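You operate a simulated robot arm through the tools that you are given. There is no shell and no other tool. Be economical: measure what you need, move in short steps, check, and stop when the job is done.

Carry out the task below with a simulated two-armed robot. There is one attempt and no reset: what you move stays moved.

Task
Crush both grey lumps from the lump tray and pull out the crusher's drawer.
Fine: close the orange guard to crank.

Only the result counts: the job must be done as asked and must still hold three seconds after the hand-in. Knocking over, shifting, dropping, spilling or breaking anything else fails it.

Robot
Two 7-joint arms with fingered hands on one trunk, on a base that drives. Base frame: it is fixed to the floor where the robot stands at the start and does not move with it; the origin is under the middle of the robot, x ahead of it, y to its left, z up; the surface under the hand at the start is at about z = 800. Readings come in mm, rad, newtons and seconds.
The left shoulder is at the start at [70, 169, 1358], the right one opposite. With the tool pointing down near the work surface each hand reaches from about 100 to 600 mm from the robot's upright axis, wherever it stands, measured 20 degrees to its own side. Places, roughly: crank [500, 0, 900]; crusher drawer [500, 0, 800]; hopper of the lump crusher [500, 0, 1000]; orange guard [500, 0, 1100]. Payload 3.4 kg a hand.
Tool frame (each hand has its own): the origin (TCP) lies between the finger pads and is the grasp point; the fingertips stand 23 mm ahead of it; z points along the fingers, y is the line along which they close. Largest opening 116 mm; the body of the gripper starts 65 mm behind the TCP. The gripper is a hand of 4 fingers: y runs from the thumb to the fingers, the wrist lies at [0, 0, -211] in the tool frame.
Orientation is that of the tool frame in the base frame, as [roll, pitch, yaw] about the fixed x, y, z axes, in that order (R = Rz(yaw) Ry(pitch) Rx(roll)). With the fingers straight down and closing along the base's y, the tool's x points along the base's -x, its y along +y and its z along -z.

Tools
- The arms move only by the tool step_arm. It takes "left_commands", "right_commands" or both (then of equal length, played together; a hand with none holds still); each is a list of rows, each an object (a shift or turn left out is 0) with "dp": the shift along the tool's x, y, z in mm, a list of three; "rotation": the turn, a rotation vector about the tool's x, y, z in rad, a list of three. In form: [{"dp": [x, y, z], "rotation": [wx, wy, wz]}, ...]. A call has 1 to 12 rows; each row shifts and turns the commanded pose from where the row before left it, along the tool's axes as they then stand. A row lasts 0.2 s, in which the tool goes at most 50 mm and 0.15 rad; a call with a longer step from one row to the next is refused whole. A pose out of reach is approached as far as the arm can. The call stops where the force on the tool passes 50 N (or 10 N more than at its start, if that is more) or the arm is blocked; 0.2 s more then pass. In this call time passes only in rows, and 0.2 s behind the last. The reply holds the time, the measured pose of the TCP, the force on the tool along the base axes, the opening and the grip force, in the units named above and with some noise, with the torque about the TCP (base axes, N m) and any sound that the robot's microphone picked up.
- Cameras (640 x 400 px; columns grow to the right, rows downward): "scene" is now at [140.3, -1.4, 1593.6]; the picture's right is [-0.02, -1.00, 0.00], its down [-0.50, 0.01, -0.86] and it looks along [0.86, -0.01, -0.50] (base axes); focal length 214 px, centre (320, 200). "left" rides on the left gripper at [-69, 1, -90] in its tool frame; the picture's right is [-0.01, -1.00, 0.00], its down [0.79, -0.01, -0.61] and it looks along [0.61, -0.01, 0.79] (tool axes); focal length 251 px, centre (320, 200). "right" rides on the right gripper at [69, 1, -90] in its tool frame; the picture's right is [-0.01, 1.00, 0.00], its down [-0.79, -0.01, -0.61] and it looks along [-0.61, -0.01, 0.79] (tool axes); focal length 251 px, centre (320, 200). There is no depth. A picture from a camera that has moved, and an enlarged one, comes with that camera's place and axes in the base frame and with its lens.
- snapshot(camera): a new picture of that camera. No time passes.
- slide_trunk(by): slides the trunk up (or, below 0, down) by that many mm; the arms and the scene camera ride with it, the base frame stays. It gives what a move gives, with no picture.
- steer(legs): drives the robot by 1 to 6 legs, each [ahead, left, turn to the left] in mm, mm and rad, along the robot's own axes; the way and the turn of a leg run together, so that a leg with both is an arc; at most 1500 mm and 3.142 rad a leg. The arms and the cameras ride along, it lands a little off, and it stops where it bumps. It gives what a move gives.
- set_fingers(finger1, finger2, finger3, thumb_bend, hand): sets how far each is bent, from 0 (flat) to 100 (curled in); at 30 the hand is open as for a grip, at 70 the pads meet at the TCP. One left out holds its place. A second passes; each finger stops where it meets its share of the squeeze, and holds until it gets a number again. It is the only way to open and close the hand. It gives what a move gives, with no picture; readings hold the bend of each and the force on the fingers (four entries, about 0 where the hand has none), thumb and palm.
- aim_head(pan, tilt): turns the head with the scene camera to pan (to the left, within 1.501 rad either way) and tilt (down, from -0.506 to 1.204), counted from straight ahead of the robot. It gives what a move gives.
- inspect(camera, box): a new picture of the part [left, top, right, bottom] of that camera's present view, enlarged. No time passes.
- finish_job(): hands the job in; it is judged then, once.

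Work in short steps. Places have to be worked out from the pictures, the camera data and where the tool is seen: move nearer, look again, correct. Check each grasp and each placing, and mend what went wrong. You have 120 turns and 88 pictures in all, those below and enlarged ones among them. Open the grippers and draw the arms clear of the work before you hand the job in, unless the task says otherwise; then end with one line.

The tools are called by a JSON object that holds its "fn" and its "kwargs". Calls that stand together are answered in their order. step_arm: Moves the arms, as the interface text tells. Its arguments: {"type":"object","properties":{"left_commands":{"type":"array"},"right_commands":{"type":"array"}},"required":[]} The other tools are called the same way: slide_trunk (by) slides the trunk up or down; set_fingers (finger1, finger2, finger3, thumb_bend, hand) moves the fingers one by one; steer (legs) drives the base; aim_head (pan, tilt) turns the head that bears the scene camera; snapshot (camera) takes a picture; inspect (camera, box) takes an enlarged picture of a part of a camera's view; finish_job () hands the job in.

At the start:

```text
clock: 0.0
left_eef_pos: [396.8, 104.4, 1552.0]
left_ee_rot: [-3.14, 0.001, 3.141]
left_ft_force: [-0.4, 0.1, -0.3]
left_torque: [0.0, 0.03, 0.01]
left_opening: 115.8
left_finger_force: 0.0
left_shape: jaw
left_bend: [30.0, 30.0, 30.0, 30.0]
left_finger forces: [0.0, 0.0, 0.1, 0.1, 0.1, 0.1]
right_eef_pos: [405.7, -239.0, 1536.5]
right_ee_rot: [3.141, 0.001, -3.141]
right_ft_force: [0.5, 0.6, 0.4]
right_torque: [0.0, 0.01, 0.02]
right_opening: 115.7
right_finger_force: 0.0
right_shape: jaw
right_bend: [30.0, 30.0, 30.0, 30.0]
right_finger forces: [0.1, 0.1, 0.0, 0.0, 0.0, 0.1]
trunk travel left (down, up): [-864.0, 76.0]
robot x, y, heading: [1.1, 1.3, 0.003]
head pan, tilt: [-0.016, 0.529]
```

scene: 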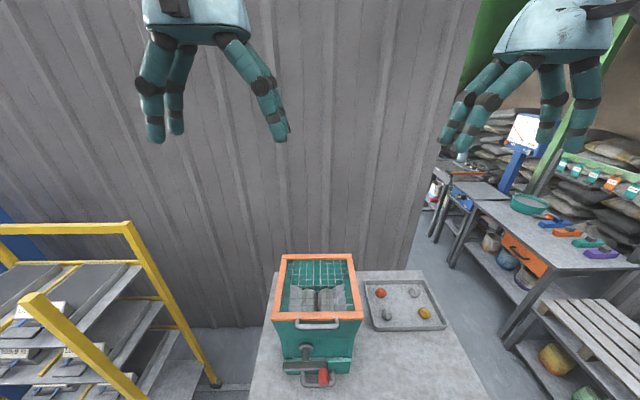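
right: 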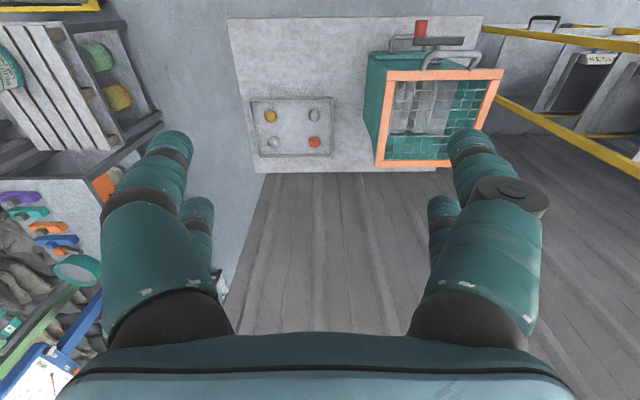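
left: 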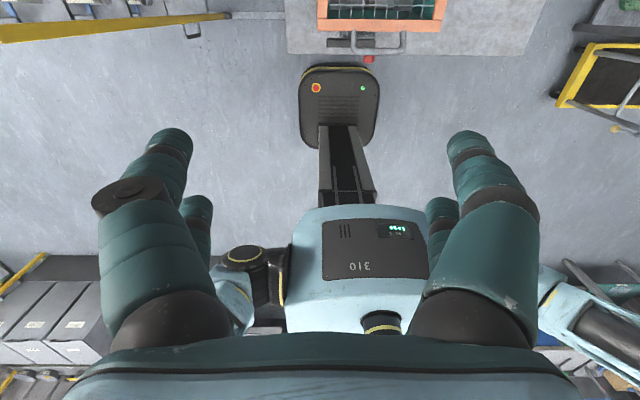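

The scene shows the crusher, with an orange rim/guard, and a tray with four lumps (two grey). I enlarge the view of both to understand the mechanism.

{"fn": "inspect", "kwargs": {"camera": "scene", "box": [250, 240, 460, 400]}}

{"fn": "inspect", "kwargs": {"camera": "right", "box": [220, 0, 520, 190]}}

```text
2.50 times, centred on (355, 320) of scene
camera zoom: at [140.3, -1.4, 1593.6], right [-0.02, -1.0, 0.0], down [-0.5, 0.01, -0.86], along [0.86, -0.01, -0.5], focal length 536 px, centre (232, -100)
```

zoom: 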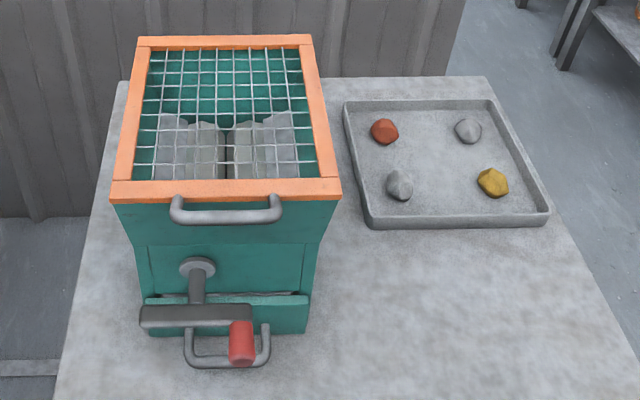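

```text
2.11 times, centred on (370, 95) of right
camera zoom: at [337.3, -237.3, 1626.3], right [0.01, 1.0, 0.0], down [0.79, -0.01, 0.61], along [0.61, -0.01, -0.79], focal length 529 px, centre (215, 421)
```

zoom: 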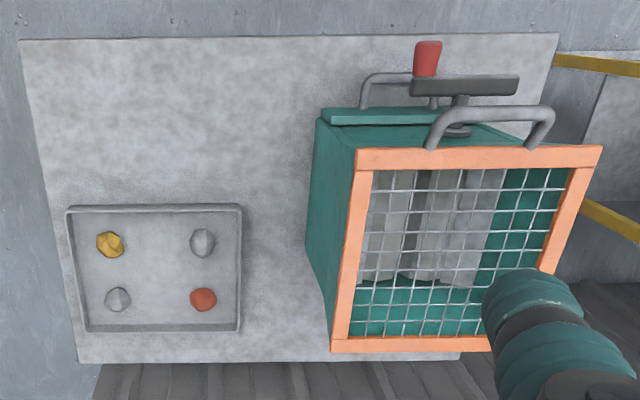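

I judge the guard to be a mesh lid (x 434–628, y ±105, z≈1105), hinged at the back, with its handle bar at about (413, 1, 1097). The grey lumps are at about (616,-260,817) and (707,-399,817). I back off 80 mm and turn the left hand so its thumb can go behind the handle bar.

{"fn": "steer", "kwargs": {"legs": [[-80, 0, 0]]}}

{"fn": "step_arm", "kwargs": {"left_commands": [{"rotation": [0, 0, -0.1428]}, {"rotation": [0, 0, -0.1428]}, {"rotation": [0, 0, -0.1428]}, {"rotation": [0, 0, -0.1428]}, {"rotation": [0, 0, -0.1428]}, {"rotation": [0, 0, -0.1428]}, {"rotation": [0, 0, -0.1428]}, {"rotation": [0, 0, -0.1428]}, {"rotation": [0, 0, -0.1428]}, {"rotation": [0, 0, -0.1428]}, {"rotation": [0, 0, -0.1428]}]}}

```text
clock: 1.1
left_eef_pos: [328.1, 105.1, 1548.8]
left_ee_rot: [3.141, -0.01, -3.142]
left_ft_force: [1.3, 0.3, -0.2]
left_torque: [0.01, 0.09, 0.02]
left_opening: 116.1
left_finger_force: 0.1
left_shape: jaw
left_bend: [30.0, 30.0, 30.0, 30.0]
left_finger forces: [0.0, 0.0, 0.1, 0.0, 0.1, 0.0]
right_eef_pos: [337.0, -238.9, 1531.6]
right_ee_rot: [-3.141, -0.009, 3.14]
right_ft_force: [1.1, 1.3, -0.1]
right_torque: [0.01, 0.04, 0.01]
right_opening: 116.1
right_finger_force: 0.1
right_shape: jaw
right_bend: [30.0, 30.0, 30.0, 30.0]
right_finger forces: [0.1, 0.0, 0.1, 0.0, 0.1, 0.0]
trunk travel left (down, up): [-864.0, 76.0]
robot x, y, heading: [-86.2, -0.1, -0.001]
head pan, tilt: [-0.016, 0.529]
```

```text
clock: 3.5
left_eef_pos: [316.1, 104.6, 1551.6]
left_ee_rot: [-3.141, -0.001, -1.567]
left_ft_force: [0.4, 0.1, -0.4]
left_torque: [0.02, -0.03, -0.02]
left_opening: 115.9
left_finger_force: 0.2
left_shape: jaw
left_bend: [30.0, 30.0, 30.0, 30.0]
left_finger forces: [0.1, 0.0, 0.1, 0.1, 0.0, 0.0]
right_eef_pos: [325.2, -238.2, 1536.3]
right_ee_rot: [3.141, 0.001, 3.14]
right_ft_force: [-0.1, -0.2, -0.8]
right_torque: [0.0, -0.01, 0.0]
right_opening: 115.9
right_finger_force: 0.1
right_shape: jaw
right_bend: [30.0, 30.0, 30.0, 30.0]
right_finger forces: [0.1, 0.0, 0.0, 0.0, 0.1, 0.0]
trunk travel left (down, up): [-864.0, 76.0]
robot x, y, heading: [-84.5, 1.7, -0.002]
head pan, tilt: [-0.016, 0.529]
```

The hand turned as intended (tool y = −x). I lower it in front of the guard handle and pitch the fingers forward.

{"fn": "step_arm", "kwargs": {"left_commands": [{"dp": [12, 0, 41]}, {"dp": [12, 0, 41]}, {"dp": [12, 0, 41]}, {"dp": [12, 0, 41]}, {"dp": [12, 0, 41]}, {"dp": [12, 0, 41]}, {"dp": [12, 0, 41]}, {"dp": [12, 0, 41]}]}}

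{"fn": "step_arm", "kwargs": {"left_commands": [{"rotation": [0.15, 0, 0]}, {"rotation": [0.15, 0, 0]}, {"rotation": [0.15, 0, 0]}, {"rotation": [0.15, 0, 0]}, {"rotation": [0.15, 0, 0]}]}}

{"fn": "snapshot", "kwargs": {"camera": "scene"}}

{"fn": "snapshot", "kwargs": {"camera": "left"}}

```text
clock: 5.3
left_eef_pos: [317.4, 8.1, 1221.3]
left_ee_rot: [3.141, -0.002, -1.571]
left_ft_force: [-0.1, -0.5, -1.1]
left_torque: [-0.01, 0.01, 0.01]
left_opening: 116.1
left_finger_force: 0.1
left_shape: jaw
left_bend: [30.0, 30.0, 30.0, 30.0]
left_finger forces: [0.1, 0.0, 0.0, 0.0, 0.0, 0.1]
right_eef_pos: [327.1, -238.3, 1535.6]
right_ee_rot: [-3.141, 0.0, 3.139]
right_ft_force: [0.2, -0.9, 1.0]
right_torque: [0.04, 0.03, 0.03]
right_opening: 115.9
right_finger_force: 0.0
right_shape: jaw
right_bend: [30.0, 30.0, 30.0, 30.0]
right_finger forces: [0.0, 0.1, 0.0, 0.0, 0.0, 0.0]
trunk travel left (down, up): [-864.0, 76.0]
robot x, y, heading: [-80.7, -3.5, 0.001]
head pan, tilt: [-0.016, 0.529]
```

```text
clock: 6.5
left_eef_pos: [315.8, 7.8, 1224.5]
left_ee_rot: [-2.389, -0.003, -1.57]
left_ft_force: [-0.4, 0.8, 0.7]
left_torque: [0.01, 0.0, -0.01]
left_opening: 115.9
left_finger_force: 0.1
left_shape: jaw
left_bend: [30.0, 30.0, 30.0, 30.0]
left_finger forces: [0.0, 0.0, 0.0, 0.0, 0.0, 0.0]
right_eef_pos: [325.7, -238.4, 1536.4]
right_ee_rot: [3.141, 0.001, 3.14]
right_ft_force: [0.0, -0.9, 1.0]
right_torque: [-0.01, -0.03, 0.01]
right_opening: 115.7
right_finger_force: 0.0
right_shape: jaw
right_bend: [30.0, 30.0, 30.0, 30.0]
right_finger forces: [0.0, 0.0, 0.0, 0.0, 0.0, 0.0]
trunk travel left (down, up): [-864.0, 76.0]
robot x, y, heading: [-79.7, -0.4, 0.003]
head pan, tilt: [-0.016, 0.529]
```

```text
82 pictures are left
camera scene: at [58.9, -1.7, 1593.7], right [-0.02, -1.0, 0.0], down [-0.5, 0.01, -0.86], along [0.86, -0.01, -0.5], focal length 214 px, centre (320, 200)
```

scene: 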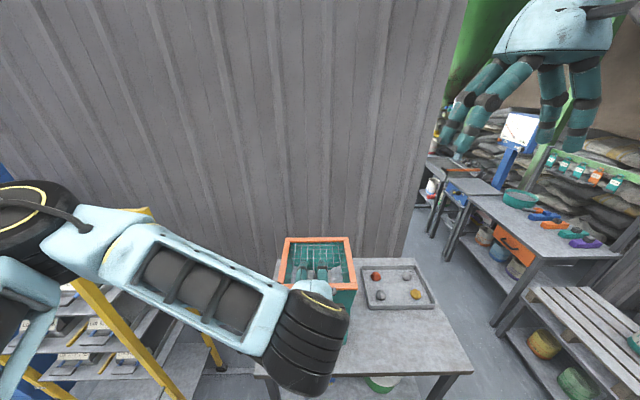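

```text
81 pictures are left
camera left: at [253.7, 76.2, 1289.7], right [0.73, 0.01, 0.68], down [-0.41, -0.79, 0.45], along [0.55, -0.61, -0.57], focal length 251 px, centre (320, 200)
```

left: 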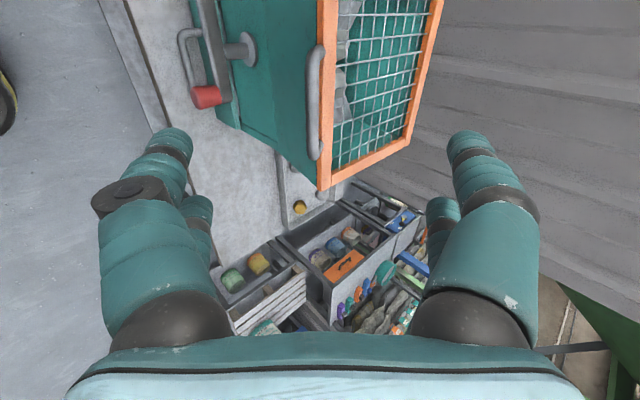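

The left camera (looking from the side) shows the bar on the tool's axis, about 150 mm ahead of the TCP. I advance 110 mm along the fingers, shift slightly, and look again.

{"fn": "step_arm", "kwargs": {"left_commands": [{"dp": [2, 0, 28]}, {"dp": [2, 0, 28]}, {"dp": [2, 0, 28]}, {"dp": [2, 0, 26]}]}}

{"fn": "snapshot", "kwargs": {"camera": "left"}}

{"fn": "inspect", "kwargs": {"camera": "scene", "box": [220, 200, 440, 340]}}

```text
clock: 7.5
left_eef_pos: [393.6, 0.9, 1143.8]
left_ee_rot: [-2.39, 0.0, -1.57]
left_ft_force: [0.1, 0.6, 0.0]
left_torque: [0.03, -0.03, -0.01]
left_opening: 116.0
left_finger_force: 0.0
left_shape: jaw
left_bend: [30.0, 30.0, 30.0, 30.0]
left_finger forces: [0.1, 0.1, 0.1, 0.1, 0.0, 0.0]
right_eef_pos: [326.8, -237.7, 1535.4]
right_ee_rot: [3.141, 0.001, 3.139]
right_ft_force: [0.4, -0.8, 0.1]
right_torque: [-0.02, 0.0, 0.0]
right_opening: 115.9
right_finger_force: 0.0
right_shape: jaw
right_bend: [30.0, 30.0, 30.0, 30.0]
right_finger forces: [0.0, 0.0, 0.0, 0.0, 0.1, 0.0]
trunk travel left (down, up): [-864.0, 76.0]
robot x, y, heading: [-80.0, -2.3, -0.005]
head pan, tilt: [-0.016, 0.529]
```

```text
80 pictures are left
camera left: at [331.7, 68.5, 1209.7], right [0.73, 0.01, 0.68], down [-0.41, -0.79, 0.45], along [0.55, -0.61, -0.58], focal length 251 px, centre (320, 200)
```

left: 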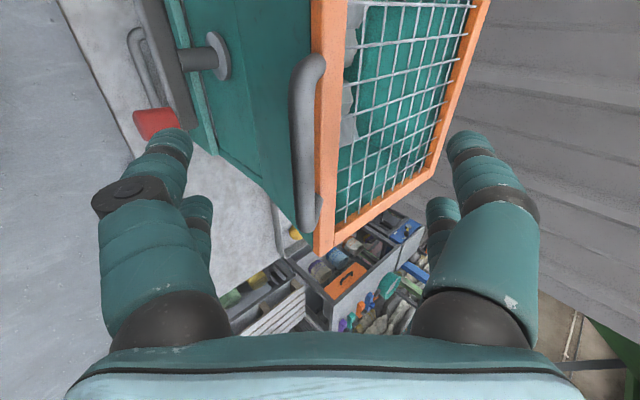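

```text
2.86 times, centred on (330, 270) of scene
camera zoom: at [60.0, -1.3, 1593.6], right [-0.02, -1.0, 0.0], down [-0.51, 0.01, -0.86], along [0.86, -0.01, -0.51], focal length 613 px, centre (291, 0)
```

zoom: 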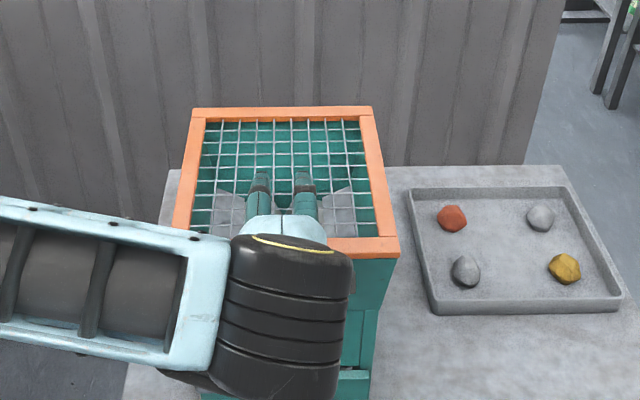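

The bar looks to be about (425, -6, 1100), close to the rim, so I pinch it at the fingertips with a nearly horizontal tool. I pitch up 0.6 rad, and step back and down to line up.

{"fn": "step_arm", "kwargs": {"left_commands": [{"dp": [0, 0, -30], "rotation": [0.15, 0, 0]}, {"rotation": [0.15, 0, 0]}, {"rotation": [0.15, 0, 0]}, {"rotation": [0.15, 0, 0]}, {"dp": [3, 20, 0]}, {"dp": [3, 15, 0]}]}}

{"fn": "snapshot", "kwargs": {"camera": "left"}}

```text
clock: 8.9
left_eef_pos: [364.2, -4.0, 1130.5]
left_ee_rot: [-1.79, -0.001, -1.572]
left_ft_force: [0.0, -0.3, 0.2]
left_torque: [-0.02, -0.02, -0.01]
left_opening: 116.0
left_finger_force: 0.0
left_shape: jaw
left_bend: [30.0, 30.0, 30.0, 30.0]
left_finger forces: [0.0, 0.0, 0.0, 0.0, 0.0, 0.0]
right_eef_pos: [326.6, -238.5, 1535.1]
right_ee_rot: [-3.141, 0.001, 3.141]
right_ft_force: [0.1, -0.2, 0.0]
right_torque: [0.02, 0.01, 0.02]
right_opening: 115.7
right_finger_force: 0.0
right_shape: jaw
right_bend: [30.0, 30.0, 30.0, 30.0]
right_finger forces: [0.0, 0.0, 0.1, 0.1, 0.0, 0.0]
trunk travel left (down, up): [-864.0, 76.0]
robot x, y, heading: [-81.9, 0.2, -0.003]
head pan, tilt: [-0.016, 0.529]
```

```text
78 pictures are left
camera left: at [276.0, 63.9, 1150.4], right [0.22, 0.01, 0.98], down [-0.59, -0.8, 0.14], along [0.78, -0.61, -0.17], focal length 251 px, centre (320, 200)
```

left: 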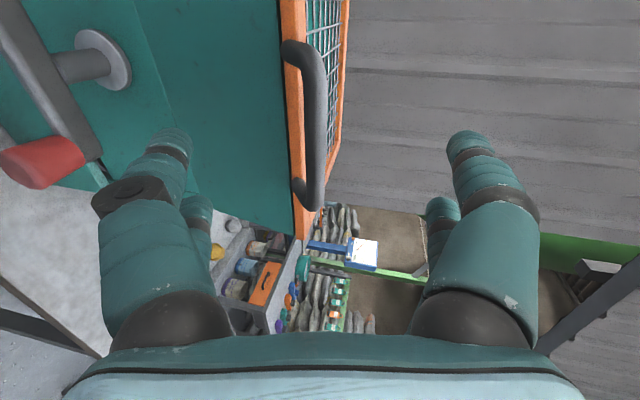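

The bar is on the tool axis, around 60 mm ahead of the TCP (≈(425,-8,1115)); the handle stands off the rim. I advance 46 mm so that it lies near the fingertips.

{"fn": "step_arm", "kwargs": {"left_commands": [{"dp": [2, 0, 23]}, {"dp": [2, 1, 23]}]}}

{"fn": "snapshot", "kwargs": {"camera": "left"}}

```text
clock: 9.5
left_eef_pos: [408.3, -8.0, 1118.9]
left_ee_rot: [-1.794, 0.0, -1.571]
left_ft_force: [-0.5, 1.1, 0.8]
left_torque: [-0.01, 0.03, 0.0]
left_opening: 115.9
left_finger_force: 0.2
left_shape: jaw
left_bend: [30.0, 30.0, 30.0, 30.0]
left_finger forces: [0.0, 0.0, 0.0, 0.0, 0.0, 0.1]
right_eef_pos: [326.5, -238.5, 1536.9]
right_ee_rot: [-3.141, 0.001, 3.14]
right_ft_force: [0.1, -0.9, -1.2]
right_torque: [0.0, 0.02, 0.03]
right_opening: 116.1
right_finger_force: 0.1
right_shape: jaw
right_bend: [30.0, 30.0, 30.0, 30.0]
right_finger forces: [0.0, 0.1, 0.0, 0.1, 0.0, 0.0]
trunk travel left (down, up): [-864.0, 76.0]
robot x, y, heading: [-80.7, 1.4, 0.004]
head pan, tilt: [-0.016, 0.529]
```

```text
77 pictures are left
camera left: at [320.1, 58.7, 1139.0], right [0.22, 0.01, 0.98], down [-0.59, -0.8, 0.14], along [0.78, -0.61, -0.17], focal length 251 px, centre (320, 200)
```

left: 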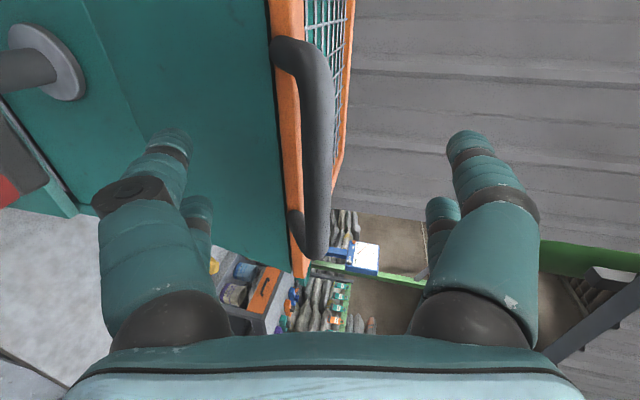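

Bar lies about 10 mm ahead of the TCP and centred between the fingers. I close the left hand on it.

{"fn": "set_fingers", "kwargs": {"hand": "left", "finger1": 66, "finger2": 66, "finger3": 66, "thumb_bend": 66}}

{"fn": "snapshot", "kwargs": {"camera": "left"}}

```text
clock: 10.5
left_eef_pos: [406.0, -9.4, 1119.9]
left_ee_rot: [-1.792, -0.001, -1.57]
left_ft_force: [0.9, 1.1, 0.2]
left_torque: [-0.01, -0.01, -0.01]
left_opening: 12.3
left_finger_force: 0.2
left_shape: fingers
left_bend: [66.0, 66.0, 66.0, 66.0]
left_finger forces: [0.1, 0.0, 0.0, 0.1, 0.1, 0.0]
right_eef_pos: [325.4, -237.5, 1535.5]
right_ee_rot: [-3.141, 0.002, 3.139]
right_ft_force: [-0.4, -0.7, 0.5]
right_torque: [0.03, -0.01, -0.01]
right_opening: 115.9
right_finger_force: 0.1
right_shape: jaw
right_bend: [30.0, 30.0, 30.0, 30.0]
right_finger forces: [0.0, 0.0, 0.1, 0.1, 0.1, 0.0]
trunk travel left (down, up): [-864.0, 76.0]
robot x, y, heading: [-81.5, 3.8, 0.0]
head pan, tilt: [-0.016, 0.529]
```

```text
76 pictures are left
camera left: at [318.8, 58.6, 1139.4], right [0.22, 0.01, 0.98], down [-0.59, -0.8, 0.14], along [0.78, -0.61, -0.17], focal length 251 px, centre (320, 200)
```

left: 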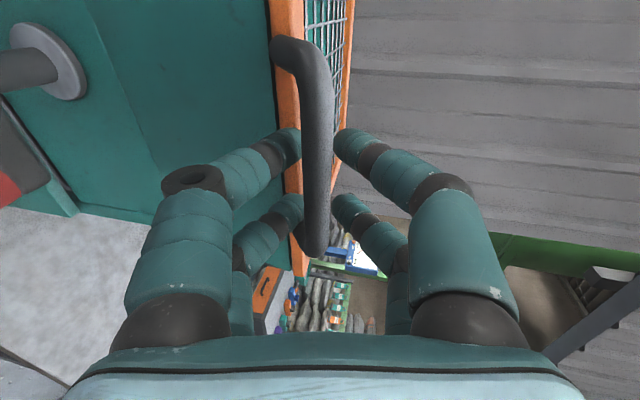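

The fingers cage the bar but do not touch it yet; I close slightly more to hold it.

{"fn": "set_fingers", "kwargs": {"hand": "left", "finger1": 72, "finger2": 72, "finger3": 72, "thumb_bend": 72}}

{"fn": "step_arm", "kwargs": {"left_commands": [{"dp": [0, -8, 0]}, {"dp": [0, -12, 0]}]}}

{"fn": "snapshot", "kwargs": {"camera": "left"}}

```text
clock: 11.5
left_eef_pos: [406.7, -9.7, 1119.1]
left_ee_rot: [-1.793, 0.0, -1.572]
left_ft_force: [-1.1, -0.5, -0.3]
left_torque: [-0.01, 0.02, -0.01]
left_opening: 0.1
left_finger_force: 0.0
left_shape: fingers
left_bend: [71.0, 71.0, 71.0, 71.0]
left_finger forces: [0.1, 0.0, 0.0, 0.1, 0.0, 0.0]
right_eef_pos: [326.0, -238.4, 1535.2]
right_ee_rot: [3.141, 0.001, 3.14]
right_ft_force: [-0.8, 0.8, -0.5]
right_torque: [0.02, -0.03, -0.03]
right_opening: 115.9
right_finger_force: 0.1
right_shape: jaw
right_bend: [30.0, 30.0, 30.0, 30.0]
right_finger forces: [0.0, 0.0, 0.0, 0.1, 0.1, 0.1]
trunk travel left (down, up): [-864.0, 76.0]
robot x, y, heading: [-82.1, -1.0, -0.001]
head pan, tilt: [-0.016, 0.529]
```

```text
clock: 12.1
left_eef_pos: [410.6, -8.6, 1138.0]
left_ee_rot: [-1.792, -0.002, -1.569]
left_ft_force: [-0.8, 0.0, 0.2]
left_torque: [-0.02, 0.0, -0.02]
left_opening: 0.1
left_finger_force: 0.0
left_shape: fingers
left_bend: [71.0, 71.0, 71.0, 71.0]
left_finger forces: [0.1, 0.0, 0.0, 0.0, 0.0, 0.0]
right_eef_pos: [325.3, -238.0, 1535.5]
right_ee_rot: [3.14, 0.002, 3.14]
right_ft_force: [0.5, 0.8, -0.1]
right_torque: [-0.02, 0.03, 0.01]
right_opening: 115.8
right_finger_force: 0.0
right_shape: jaw
right_bend: [30.0, 30.0, 30.0, 30.0]
right_finger forces: [0.1, 0.1, 0.0, 0.0, 0.1, 0.0]
trunk travel left (down, up): [-864.0, 76.0]
robot x, y, heading: [-82.0, -1.2, -0.0]
head pan, tilt: [-0.016, 0.529]
```

```text
75 pictures are left
camera left: at [323.2, 58.8, 1158.3], right [0.22, 0.01, 0.98], down [-0.59, -0.79, 0.14], along [0.78, -0.61, -0.17], focal length 251 px, centre (320, 200)
```

left: 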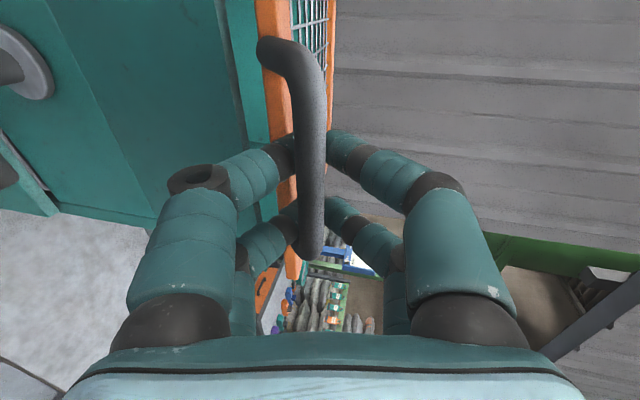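

The bar seems to have risen with the fingers (gap visible under the rim). I follow the hinge arc (radius ≈210 mm about x≈628) for four small rows, turning with the lid.

{"fn": "step_arm", "kwargs": {"left_commands": [{"dp": [0, -30, -5], "rotation": [-0.15, 0, 0]}, {"dp": [0, -30, -5], "rotation": [-0.15, 0, 0]}]}}

{"fn": "snapshot", "kwargs": {"camera": "left"}}

{"fn": "inspect", "kwargs": {"camera": "scene", "box": [220, 180, 440, 320]}}

```text
clock: 12.7
left_eef_pos: [421.9, -8.1, 1197.4]
left_ee_rot: [-2.097, -0.001, -1.57]
left_ft_force: [6.3, 0.1, -2.8]
left_torque: [0.02, -0.02, 0.02]
left_opening: 0.0
left_finger_force: 4.3
left_shape: fingers
left_bend: [71.0, 71.0, 71.0, 71.0]
left_finger forces: [2.6, 2.3, 1.4, 0.1, 1.3, 0.0]
right_eef_pos: [330.3, -238.9, 1535.5]
right_ee_rot: [-3.141, -0.001, 3.14]
right_ft_force: [-0.1, 0.1, -0.3]
right_torque: [-0.03, 0.01, -0.01]
right_opening: 115.7
right_finger_force: 0.1
right_shape: jaw
right_bend: [30.0, 30.0, 30.0, 30.0]
right_finger forces: [0.1, 0.0, 0.1, 0.1, 0.0, 0.0]
trunk travel left (down, up): [-864.0, 76.0]
robot x, y, heading: [-82.5, -2.4, 0.002]
head pan, tilt: [-0.016, 0.529]
```

```text
74 pictures are left
camera left: at [344.1, 59.9, 1243.7], right [0.5, 0.01, 0.86], down [-0.52, -0.79, 0.31], along [0.69, -0.61, -0.39], focal length 251 px, centre (320, 200)
```

left: 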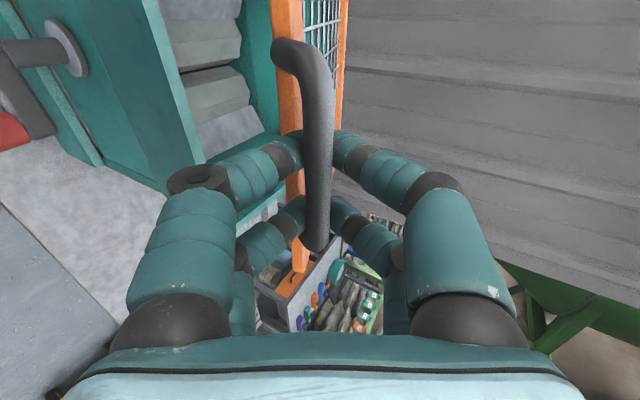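

```text
2.86 times, centred on (330, 250) of scene
camera zoom: at [63.8, -1.3, 1593.1], right [-0.02, -1.0, 0.0], down [-0.51, 0.01, -0.86], along [0.86, -0.01, -0.51], focal length 613 px, centre (291, 57)
```

zoom: 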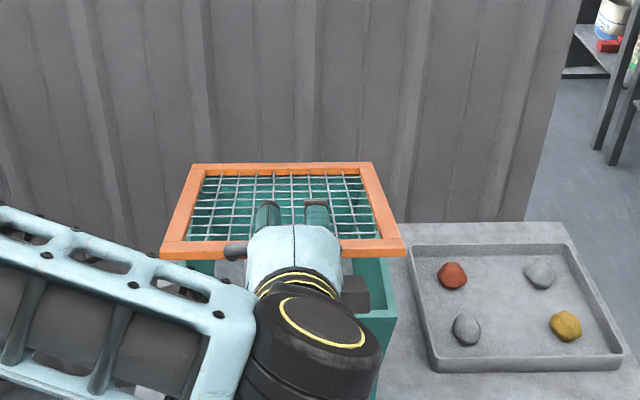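

The guard is opening with the hand. I continue along the arc.

{"fn": "step_arm", "kwargs": {"left_commands": [{"dp": [0, -30, -4], "rotation": [-0.15, 0, 0]}, {"dp": [0, -30, -4], "rotation": [-0.15, 0, 0]}, {"dp": [0, -30, -4], "rotation": [-0.15, 0, 0]}]}}

{"fn": "snapshot", "kwargs": {"camera": "left"}}

{"fn": "snapshot", "kwargs": {"camera": "scene"}}

```text
clock: 13.5
left_eef_pos: [471.8, -8.7, 1274.5]
left_ee_rot: [-2.55, -0.003, -1.572]
left_ft_force: [10.2, 1.4, -11.6]
left_torque: [0.02, -0.02, 0.0]
left_opening: 1.4
left_finger_force: 6.0
left_shape: fingers
left_bend: [70.0, 70.0, 71.0, 70.0]
left_finger forces: [3.1, 3.1, 3.2, 0.1, 3.5, 0.1]
right_eef_pos: [333.2, -238.3, 1533.3]
right_ee_rot: [3.141, -0.003, -3.141]
right_ft_force: [-0.2, 0.0, 0.2]
right_torque: [0.04, 0.0, -0.02]
right_opening: 115.8
right_finger_force: 0.0
right_shape: jaw
right_bend: [30.0, 30.0, 30.0, 30.0]
right_finger forces: [0.0, 0.0, 0.0, 0.1, 0.1, 0.0]
trunk travel left (down, up): [-864.0, 76.0]
robot x, y, heading: [-81.0, -0.5, 0.001]
head pan, tilt: [-0.016, 0.529]
```

```text
72 pictures are left
camera left: at [421.4, 59.6, 1349.3], right [0.83, 0.01, 0.56], down [-0.33, -0.79, 0.51], along [0.45, -0.61, -0.66], focal length 251 px, centre (320, 200)
```

left: 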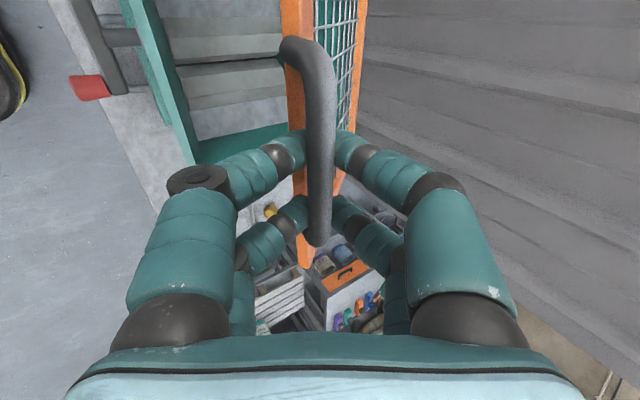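

```text
71 pictures are left
camera scene: at [66.8, -1.4, 1592.8], right [-0.02, -1.0, 0.0], down [-0.51, 0.01, -0.86], along [0.86, -0.01, -0.51], focal length 214 px, centre (320, 200)
```

scene: 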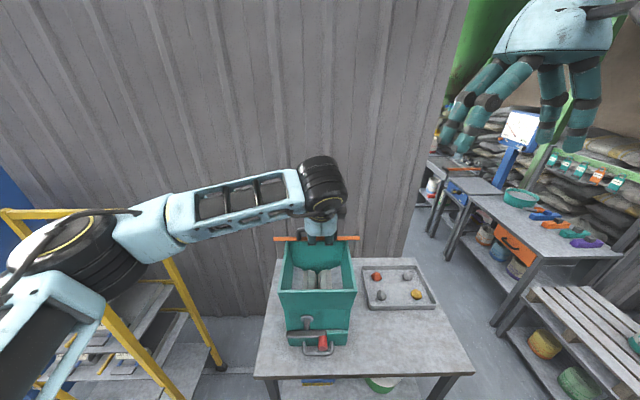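

Guard at about 50°. The force points inwards to the hinge, so I ease along z a little and go on.

{"fn": "step_arm", "kwargs": {"left_commands": [{"dp": [0, -29, 2], "rotation": [-0.15, 0, 0]}, {"dp": [0, -29, 1], "rotation": [-0.15, 0, 0]}, {"dp": [0, -29, 0], "rotation": [-0.15, 0, 0]}]}}

{"fn": "snapshot", "kwargs": {"camera": "scene"}}

```text
clock: 14.3
left_eef_pos: [527.6, -4.7, 1301.8]
left_ee_rot: [-2.991, 0.0, -1.574]
left_ft_force: [-0.5, -0.4, -0.4]
left_torque: [0.01, 0.05, -0.01]
left_opening: 0.0
left_finger_force: 0.0
left_shape: fingers
left_bend: [71.0, 71.0, 71.0, 71.0]
left_finger forces: [0.1, 0.0, 0.1, 0.1, 0.0, 0.0]
left hand out of reach, approached as far as the arm can: row 3
right_eef_pos: [325.0, -243.2, 1535.8]
right_ee_rot: [3.137, 0.001, 3.14]
right_ft_force: [0.0, -0.9, 0.1]
right_torque: [-0.02, 0.03, 0.03]
right_opening: 116.2
right_finger_force: 0.1
right_shape: jaw
right_bend: [30.0, 30.0, 30.0, 30.0]
right_finger forces: [0.0, 0.0, 0.0, 0.0, 0.0, 0.0]
trunk travel left (down, up): [-864.0, 76.0]
robot x, y, heading: [-85.7, -1.7, 0.001]
head pan, tilt: [-0.016, 0.529]
```

```text
70 pictures are left
camera scene: at [59.6, -5.9, 1593.6], right [-0.02, -1.0, 0.0], down [-0.5, 0.01, -0.86], along [0.86, -0.01, -0.51], focal length 214 px, centre (320, 200)
```

scene: 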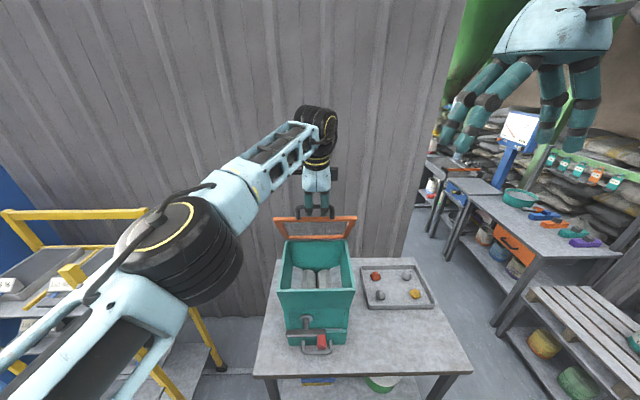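

Force dropped to zero and the arm hit its reach limit; I look closely at lid and fingers.

{"fn": "inspect", "kwargs": {"camera": "scene", "box": [250, 100, 390, 300]}}

{"fn": "snapshot", "kwargs": {"camera": "left"}}

```text
2.00 times, centred on (320, 200) of scene
camera zoom: at [59.6, -5.9, 1593.6], right [-0.02, -1.0, 0.0], down [-0.5, 0.01, -0.86], along [0.86, -0.01, -0.51], focal length 429 px, centre (320, 200)
```

zoom: 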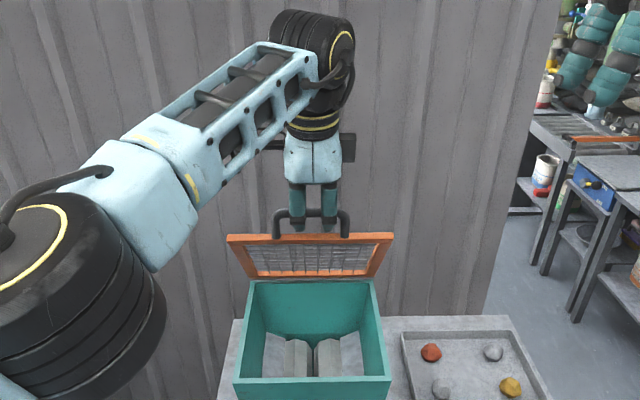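

```text
68 pictures are left
camera left: at [512.8, 63.3, 1391.4], right [0.99, 0.01, 0.15], down [-0.09, -0.79, 0.6], along [0.12, -0.61, -0.79], focal length 251 px, centre (320, 200)
```

left: 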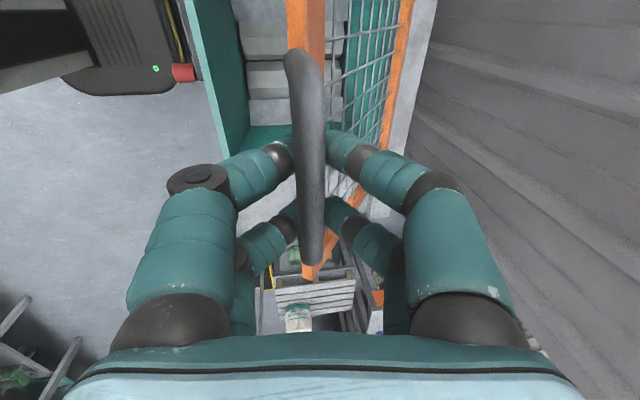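

The bar is still caged and the guard stands at about 65°. The arm is at its reach limit, so I drive forward 35 mm to carry the lid further, then raise the hand a bit.

{"fn": "steer", "kwargs": {"legs": [[35, 0, 0]]}}

{"fn": "step_arm", "kwargs": {"left_commands": [{"dp": [0, 0, -8], "rotation": [-0.08, 0, 0]}]}}

{"fn": "inspect", "kwargs": {"camera": "scene", "box": [250, 100, 390, 300]}}

```text
clock: 15.1
left_eef_pos: [553.1, 0.4, 1306.7]
left_ee_rot: [-2.984, -0.002, -1.57]
left_ft_force: [-0.3, 0.2, -1.1]
left_torque: [0.03, -0.05, -0.01]
left_opening: 0.0
left_finger_force: 0.8
left_shape: fingers
left_bend: [71.0, 71.0, 71.0, 71.0]
left_finger forces: [0.5, 0.6, 0.0, 0.1, 0.1, 0.0]
right_eef_pos: [349.2, -237.4, 1539.5]
right_ee_rot: [-3.141, 0.009, 3.137]
right_ft_force: [-1.1, 0.3, 0.4]
right_torque: [-0.02, -0.08, -0.01]
right_opening: 115.9
right_finger_force: 0.0
right_shape: jaw
right_bend: [30.0, 30.0, 30.0, 30.0]
right_finger forces: [0.1, 0.0, 0.0, 0.0, 0.1, 0.0]
trunk travel left (down, up): [-864.0, 76.0]
robot x, y, heading: [-47.8, 1.9, -0.002]
head pan, tilt: [-0.016, 0.529]
```

```text
clock: 15.5
left_eef_pos: [552.6, 10.3, 1302.0]
left_ee_rot: [-3.075, 0.001, -1.571]
left_ft_force: [0.9, 0.9, -2.0]
left_torque: [0.01, -0.03, -0.06]
left_opening: 0.0
left_finger_force: 1.2
left_shape: fingers
left_bend: [71.0, 71.0, 71.0, 71.0]
left_finger forces: [1.2, 1.1, 0.0, 0.0, 0.1, 0.0]
left hand out of reach, approached as far as the arm can: row 1
right_eef_pos: [364.5, -239.0, 1534.5]
right_ee_rot: [3.14, -0.003, 3.141]
right_ft_force: [0.1, -0.3, 0.0]
right_torque: [0.01, 0.03, 0.04]
right_opening: 115.7
right_finger_force: 0.0
right_shape: jaw
right_bend: [30.0, 30.0, 30.0, 30.0]
right_finger forces: [0.0, 0.1, 0.0, 0.1, 0.0, 0.0]
trunk travel left (down, up): [-864.0, 76.0]
robot x, y, heading: [-44.2, 2.3, -0.001]
head pan, tilt: [-0.016, 0.529]
```

```text
2.00 times, centred on (320, 200) of scene
camera zoom: at [99.0, -2.2, 1593.1], right [-0.02, -1.0, 0.0], down [-0.51, 0.01, -0.86], along [0.86, -0.01, -0.51], focal length 429 px, centre (320, 200)
```

zoom: 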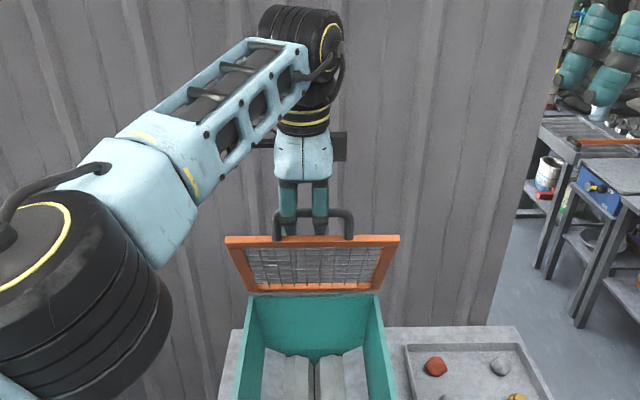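

Lid at about 72°. I raise the trunk slightly for the height and drive on in small legs.

{"fn": "slide_trunk", "kwargs": {"by": 8}}

{"fn": "steer", "kwargs": {"legs": [[35, 0, 0]]}}

{"fn": "inspect", "kwargs": {"camera": "scene", "box": [250, 100, 390, 300]}}

```text
clock: 16.1
left_eef_pos: [549.9, 8.7, 1311.2]
left_ee_rot: [-3.072, -0.002, -1.569]
left_ft_force: [-1.6, 1.2, -1.0]
left_torque: [0.0, 0.0, -0.01]
left_opening: 0.1
left_finger_force: 0.1
left_shape: fingers
left_bend: [71.0, 71.0, 71.0, 71.0]
left_finger forces: [0.3, 0.2, 0.1, 0.0, 0.0, 0.0]
right_eef_pos: [361.6, -237.7, 1544.3]
right_ee_rot: [3.141, 0.0, 3.139]
right_ft_force: [0.9, -0.3, 0.4]
right_torque: [0.0, 0.05, 0.02]
right_opening: 115.8
right_finger_force: 0.0
right_shape: jaw
right_bend: [30.0, 30.0, 30.0, 30.0]
right_finger forces: [0.0, 0.1, 0.1, 0.1, 0.0, 0.0]
trunk travel left (down, up): [-872.0, 68.0]
robot x, y, heading: [-44.0, 2.3, 0.001]
head pan, tilt: [-0.016, 0.529]
```

```text
clock: 17.0
left_eef_pos: [575.2, 9.9, 1316.6]
left_ee_rot: [-3.063, 0.0, -1.572]
left_ft_force: [-0.7, -0.5, -1.0]
left_torque: [0.0, -0.05, 0.0]
left_opening: 0.0
left_finger_force: 0.4
left_shape: fingers
left_bend: [71.0, 71.0, 71.0, 71.0]
left_finger forces: [0.4, 0.3, 0.0, 0.0, 0.0, 0.0]
right_eef_pos: [384.4, -239.1, 1546.9]
right_ee_rot: [-3.141, 0.01, 3.138]
right_ft_force: [-1.0, -0.7, 0.7]
right_torque: [-0.02, -0.01, 0.0]
right_opening: 115.8
right_finger_force: 0.1
right_shape: jaw
right_bend: [30.0, 30.0, 30.0, 30.0]
right_finger forces: [0.0, 0.0, 0.1, 0.1, 0.0, 0.0]
trunk travel left (down, up): [-872.0, 68.0]
robot x, y, heading: [-12.8, -5.4, 0.002]
head pan, tilt: [-0.016, 0.529]
```

```text
2.00 times, centred on (320, 200) of scene
camera zoom: at [118.5, -1.7, 1602.6], right [-0.02, -1.0, 0.0], down [-0.5, 0.01, -0.87], along [0.87, -0.01, -0.5], focal length 429 px, centre (320, 200)
```

zoom: 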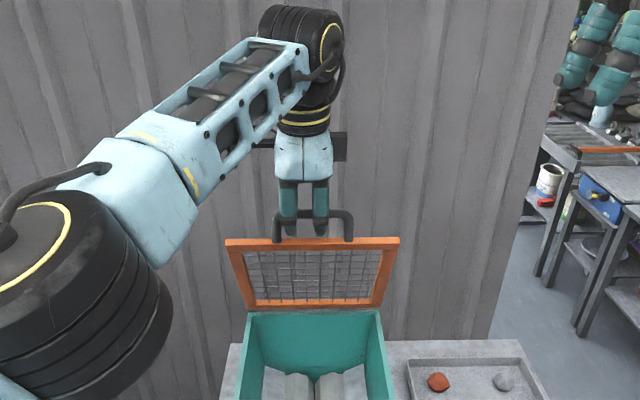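

Going well; the guard nears vertical. I drive two further legs.

{"fn": "steer", "kwargs": {"legs": [[40, 0, 0]]}}

{"fn": "inspect", "kwargs": {"camera": "scene", "box": [250, 100, 390, 300]}}

{"fn": "snapshot", "kwargs": {"camera": "left"}}

```text
clock: 17.8
left_eef_pos: [614.3, 9.8, 1318.6]
left_ee_rot: [-3.063, -0.002, -1.572]
left_ft_force: [-1.8, -0.2, -0.6]
left_torque: [-0.05, -0.09, -0.01]
left_opening: 0.2
left_finger_force: 0.3
left_shape: fingers
left_bend: [71.0, 71.0, 71.0, 71.0]
left_finger forces: [0.4, 0.4, 0.0, 0.1, 0.0, 0.0]
right_eef_pos: [421.1, -238.1, 1548.6]
right_ee_rot: [-3.14, 0.011, -3.141]
right_ft_force: [-1.2, -0.2, -0.4]
right_torque: [-0.02, -0.07, 0.02]
right_opening: 115.9
right_finger_force: 0.1
right_shape: jaw
right_bend: [30.0, 30.0, 30.0, 30.0]
right_finger forces: [0.0, 0.0, 0.0, 0.0, 0.1, 0.0]
trunk travel left (down, up): [-872.0, 68.0]
robot x, y, heading: [27.7, -0.9, 0.002]
head pan, tilt: [-0.016, 0.529]
```

```text
2.00 times, centred on (320, 200) of scene
camera zoom: at [156.7, -1.7, 1602.7], right [-0.02, -1.0, 0.0], down [-0.5, 0.01, -0.87], along [0.87, -0.01, -0.5], focal length 429 px, centre (320, 200)
```

zoom: 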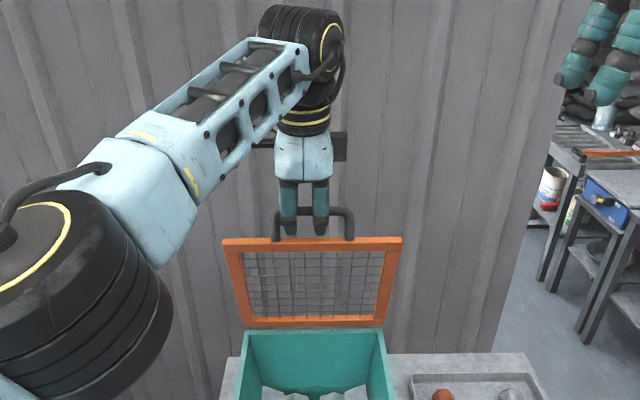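

```text
64 pictures are left
camera left: at [606.0, 77.0, 1407.8], right [1.0, 0.01, 0.08], down [-0.04, -0.79, 0.61], along [0.07, -0.61, -0.79], focal length 251 px, centre (320, 200)
```

left: 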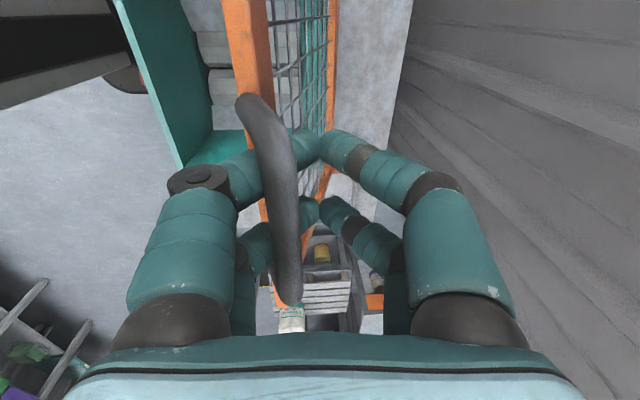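

Still moving with little force; the wall is well behind (x≈850). I drive another 45 mm to take the guard past vertical.

{"fn": "steer", "kwargs": {"legs": [[45, 0, 0]]}}

{"fn": "snapshot", "kwargs": {"camera": "left"}}

{"fn": "inspect", "kwargs": {"camera": "scene", "box": [250, 100, 390, 300]}}

```text
clock: 18.7
left_eef_pos: [657.8, 8.6, 1317.5]
left_ee_rot: [-3.063, -0.001, -1.57]
left_ft_force: [-0.5, -0.4, 0.3]
left_torque: [0.0, -0.04, 0.0]
left_opening: 0.0
left_finger_force: 0.1
left_shape: fingers
left_bend: [71.0, 71.0, 71.0, 71.0]
left_finger forces: [0.0, 0.0, 0.0, 0.0, 0.0, 0.0]
right_eef_pos: [467.5, -239.0, 1546.8]
right_ee_rot: [3.138, 0.01, 3.14]
right_ft_force: [-0.8, 0.5, 0.5]
right_torque: [0.02, -0.07, -0.01]
right_opening: 115.9
right_finger_force: 0.2
right_shape: jaw
right_bend: [30.0, 30.0, 30.0, 30.0]
right_finger forces: [0.0, 0.0, 0.0, 0.1, 0.1, 0.2]
trunk travel left (down, up): [-872.0, 68.0]
robot x, y, heading: [71.5, 0.5, -0.004]
head pan, tilt: [-0.016, 0.529]
```

```text
63 pictures are left
camera left: at [650.5, 76.5, 1407.7], right [1.0, 0.01, 0.08], down [-0.04, -0.79, 0.61], along [0.07, -0.61, -0.79], focal length 251 px, centre (320, 200)
```

left: 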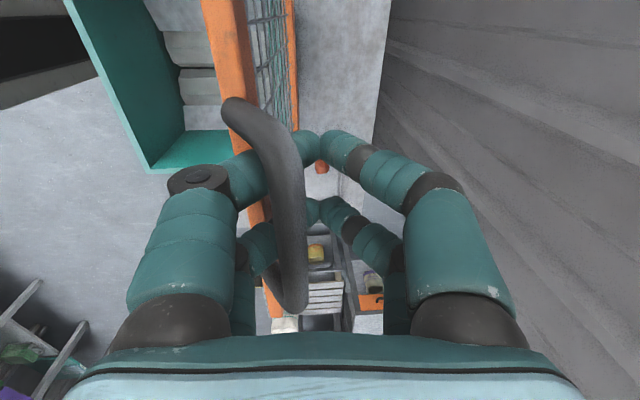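

```text
2.00 times, centred on (320, 200) of scene
camera zoom: at [201.3, -1.8, 1602.7], right [-0.02, -1.0, 0.0], down [-0.5, 0.01, -0.87], along [0.87, -0.02, -0.5], focal length 429 px, centre (320, 200)
```

zoom: 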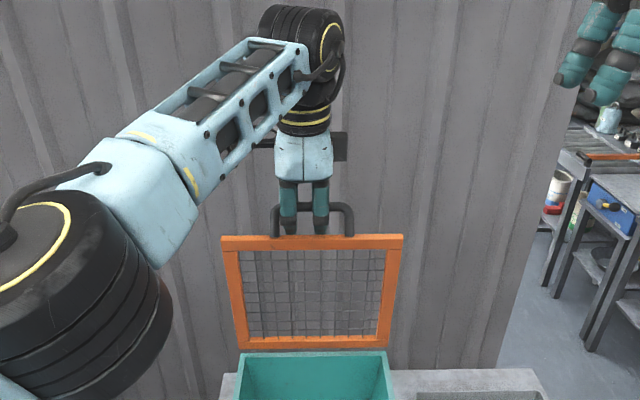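

Guard is about vertical. Another 35 mm ahead to take it over centre.

{"fn": "steer", "kwargs": {"legs": [[35, 0, 0]]}}

{"fn": "snapshot", "kwargs": {"camera": "left"}}

{"fn": "inspect", "kwargs": {"camera": "scene", "box": [250, 100, 390, 300]}}

```text
clock: 19.6
left_eef_pos: [693.8, 9.3, 1316.6]
left_ee_rot: [-3.062, -0.002, -1.573]
left_ft_force: [-1.0, 0.2, -0.3]
left_torque: [0.01, -0.03, 0.02]
left_opening: 0.3
left_finger_force: 0.1
left_shape: fingers
left_bend: [71.0, 71.0, 71.0, 71.0]
left_finger forces: [0.0, 0.0, 0.1, 0.0, 0.0, 0.1]
right_eef_pos: [503.4, -239.8, 1548.2]
right_ee_rot: [3.14, 0.009, 3.14]
right_ft_force: [-1.4, -0.1, 0.6]
right_torque: [-0.06, -0.08, -0.01]
right_opening: 116.0
right_finger_force: 0.1
right_shape: jaw
right_bend: [30.0, 30.0, 30.0, 30.0]
right_finger forces: [0.0, 0.0, 0.0, 0.0, 0.0, 0.1]
trunk travel left (down, up): [-872.0, 68.0]
robot x, y, heading: [105.5, -3.3, -0.0]
head pan, tilt: [-0.016, 0.529]
```

```text
61 pictures are left
camera left: at [686.2, 76.6, 1407.5], right [1.0, 0.01, 0.08], down [-0.04, -0.79, 0.61], along [0.07, -0.61, -0.79], focal length 251 px, centre (320, 200)
```

left: 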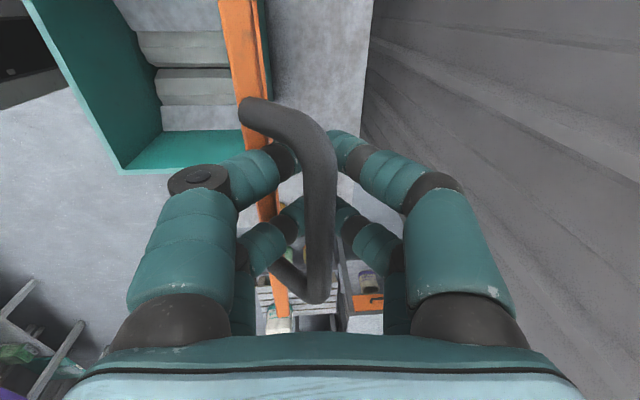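

```text
2.00 times, centred on (320, 200) of scene
camera zoom: at [237.1, -1.9, 1602.6], right [-0.02, -1.0, 0.0], down [-0.5, 0.01, -0.87], along [0.87, -0.01, -0.5], focal length 429 px, centre (320, 200)
```

zoom: 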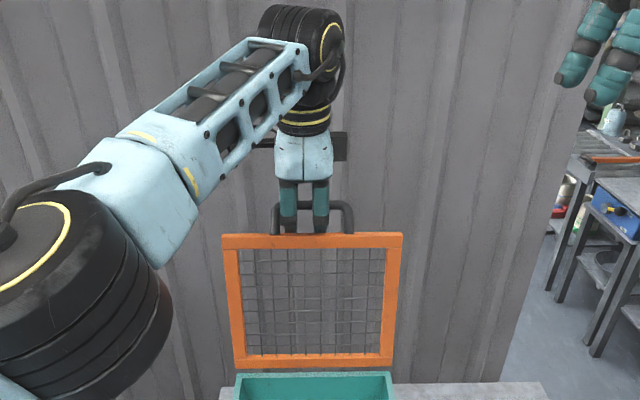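

The bar has swung over to the far side in the cage: the guard is past vertical (~98°). I push it gently further with the arm to find its stop.

{"fn": "step_arm", "kwargs": {"left_commands": [{"dp": [0, -12, 4]}, {"dp": [0, -12, 4]}]}}

{"fn": "snapshot", "kwargs": {"camera": "left"}}

```text
clock: 20.2
left_eef_pos: [705.5, 16.5, 1303.8]
left_ee_rot: [-3.07, 0.001, -1.574]
left_ft_force: [-0.7, -0.1, 0.0]
left_torque: [-0.02, -0.01, 0.02]
left_opening: 0.1
left_finger_force: 0.2
left_shape: fingers
left_bend: [71.0, 71.0, 71.0, 71.0]
left_finger forces: [0.1, 0.2, 0.0, 0.0, 0.0, 0.1]
left hand out of reach, approached as far as the arm can: row 1, 2
right_eef_pos: [509.9, -239.8, 1545.9]
right_ee_rot: [3.14, 0.004, 3.14]
right_ft_force: [0.4, -0.1, -0.2]
right_torque: [-0.03, 0.01, -0.01]
right_opening: 116.1
right_finger_force: 0.0
right_shape: jaw
right_bend: [30.0, 30.0, 30.0, 30.0]
right_finger forces: [0.0, 0.1, 0.1, 0.0, 0.0, 0.0]
trunk travel left (down, up): [-872.0, 68.0]
robot x, y, heading: [107.1, 1.9, 0.0]
head pan, tilt: [-0.016, 0.529]
```

```text
59 pictures are left
camera left: at [698.5, 84.0, 1395.0], right [1.0, 0.01, 0.07], down [-0.04, -0.79, 0.61], along [0.06, -0.61, -0.79], focal length 251 px, centre (320, 200)
```

left: 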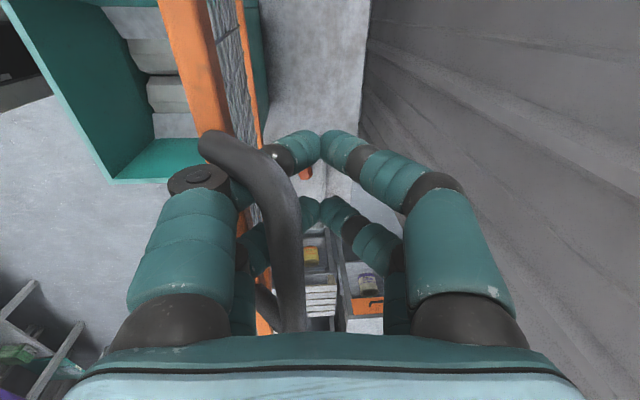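

Bar now lies on the robot's side of the cage. I check the lid's angle in the scene camera.

{"fn": "inspect", "kwargs": {"camera": "scene", "box": [250, 130, 390, 330]}}

```text
2.00 times, centred on (320, 230) of scene
camera zoom: at [244.0, -2.1, 1601.9], right [-0.02, -1.0, 0.0], down [-0.5, 0.01, -0.86], along [0.86, -0.01, -0.5], focal length 429 px, centre (320, 140)
```

zoom: 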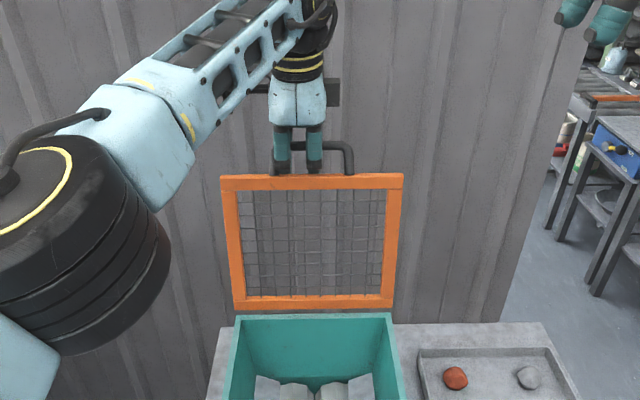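

The estimate says the guard is about 97° open. I open the hand a little and watch whether the guard stays or settles backward.

{"fn": "set_fingers", "kwargs": {"hand": "left", "finger1": 55, "finger2": 55, "finger3": 55, "thumb_bend": 55}}

{"fn": "snapshot", "kwargs": {"camera": "left"}}

```text
clock: 21.2
left_eef_pos: [707.1, 16.1, 1303.9]
left_ee_rot: [-3.069, 0.001, -1.572]
left_ft_force: [2.5, -1.5, 9.7]
left_torque: [0.01, 0.2, 0.05]
left_opening: 40.2
left_finger_force: 8.9
left_shape: fingers
left_bend: [57.0, 57.0, 55.0, 55.0]
left_finger forces: [9.1, 8.9, 0.0, 0.1, 0.1, 0.0]
right_eef_pos: [511.4, -239.0, 1545.6]
right_ee_rot: [3.139, 0.002, 3.14]
right_ft_force: [0.3, -0.1, -0.2]
right_torque: [0.02, -0.01, -0.02]
right_opening: 116.0
right_finger_force: 0.1
right_shape: jaw
right_bend: [30.0, 30.0, 30.0, 30.0]
right_finger forces: [0.0, 0.0, 0.0, 0.1, 0.1, 0.0]
trunk travel left (down, up): [-872.0, 68.0]
robot x, y, heading: [106.3, -1.5, -0.003]
head pan, tilt: [-0.016, 0.529]
```

```text
57 pictures are left
camera left: at [700.4, 83.8, 1394.5], right [1.0, 0.01, 0.07], down [-0.04, -0.79, 0.61], along [0.06, -0.61, -0.79], focal length 251 px, centre (320, 200)
```

left: 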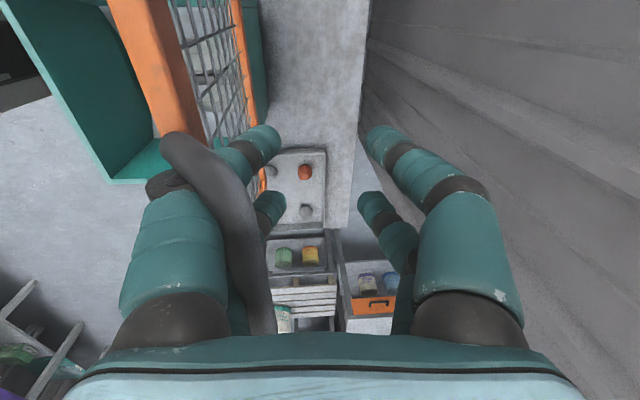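

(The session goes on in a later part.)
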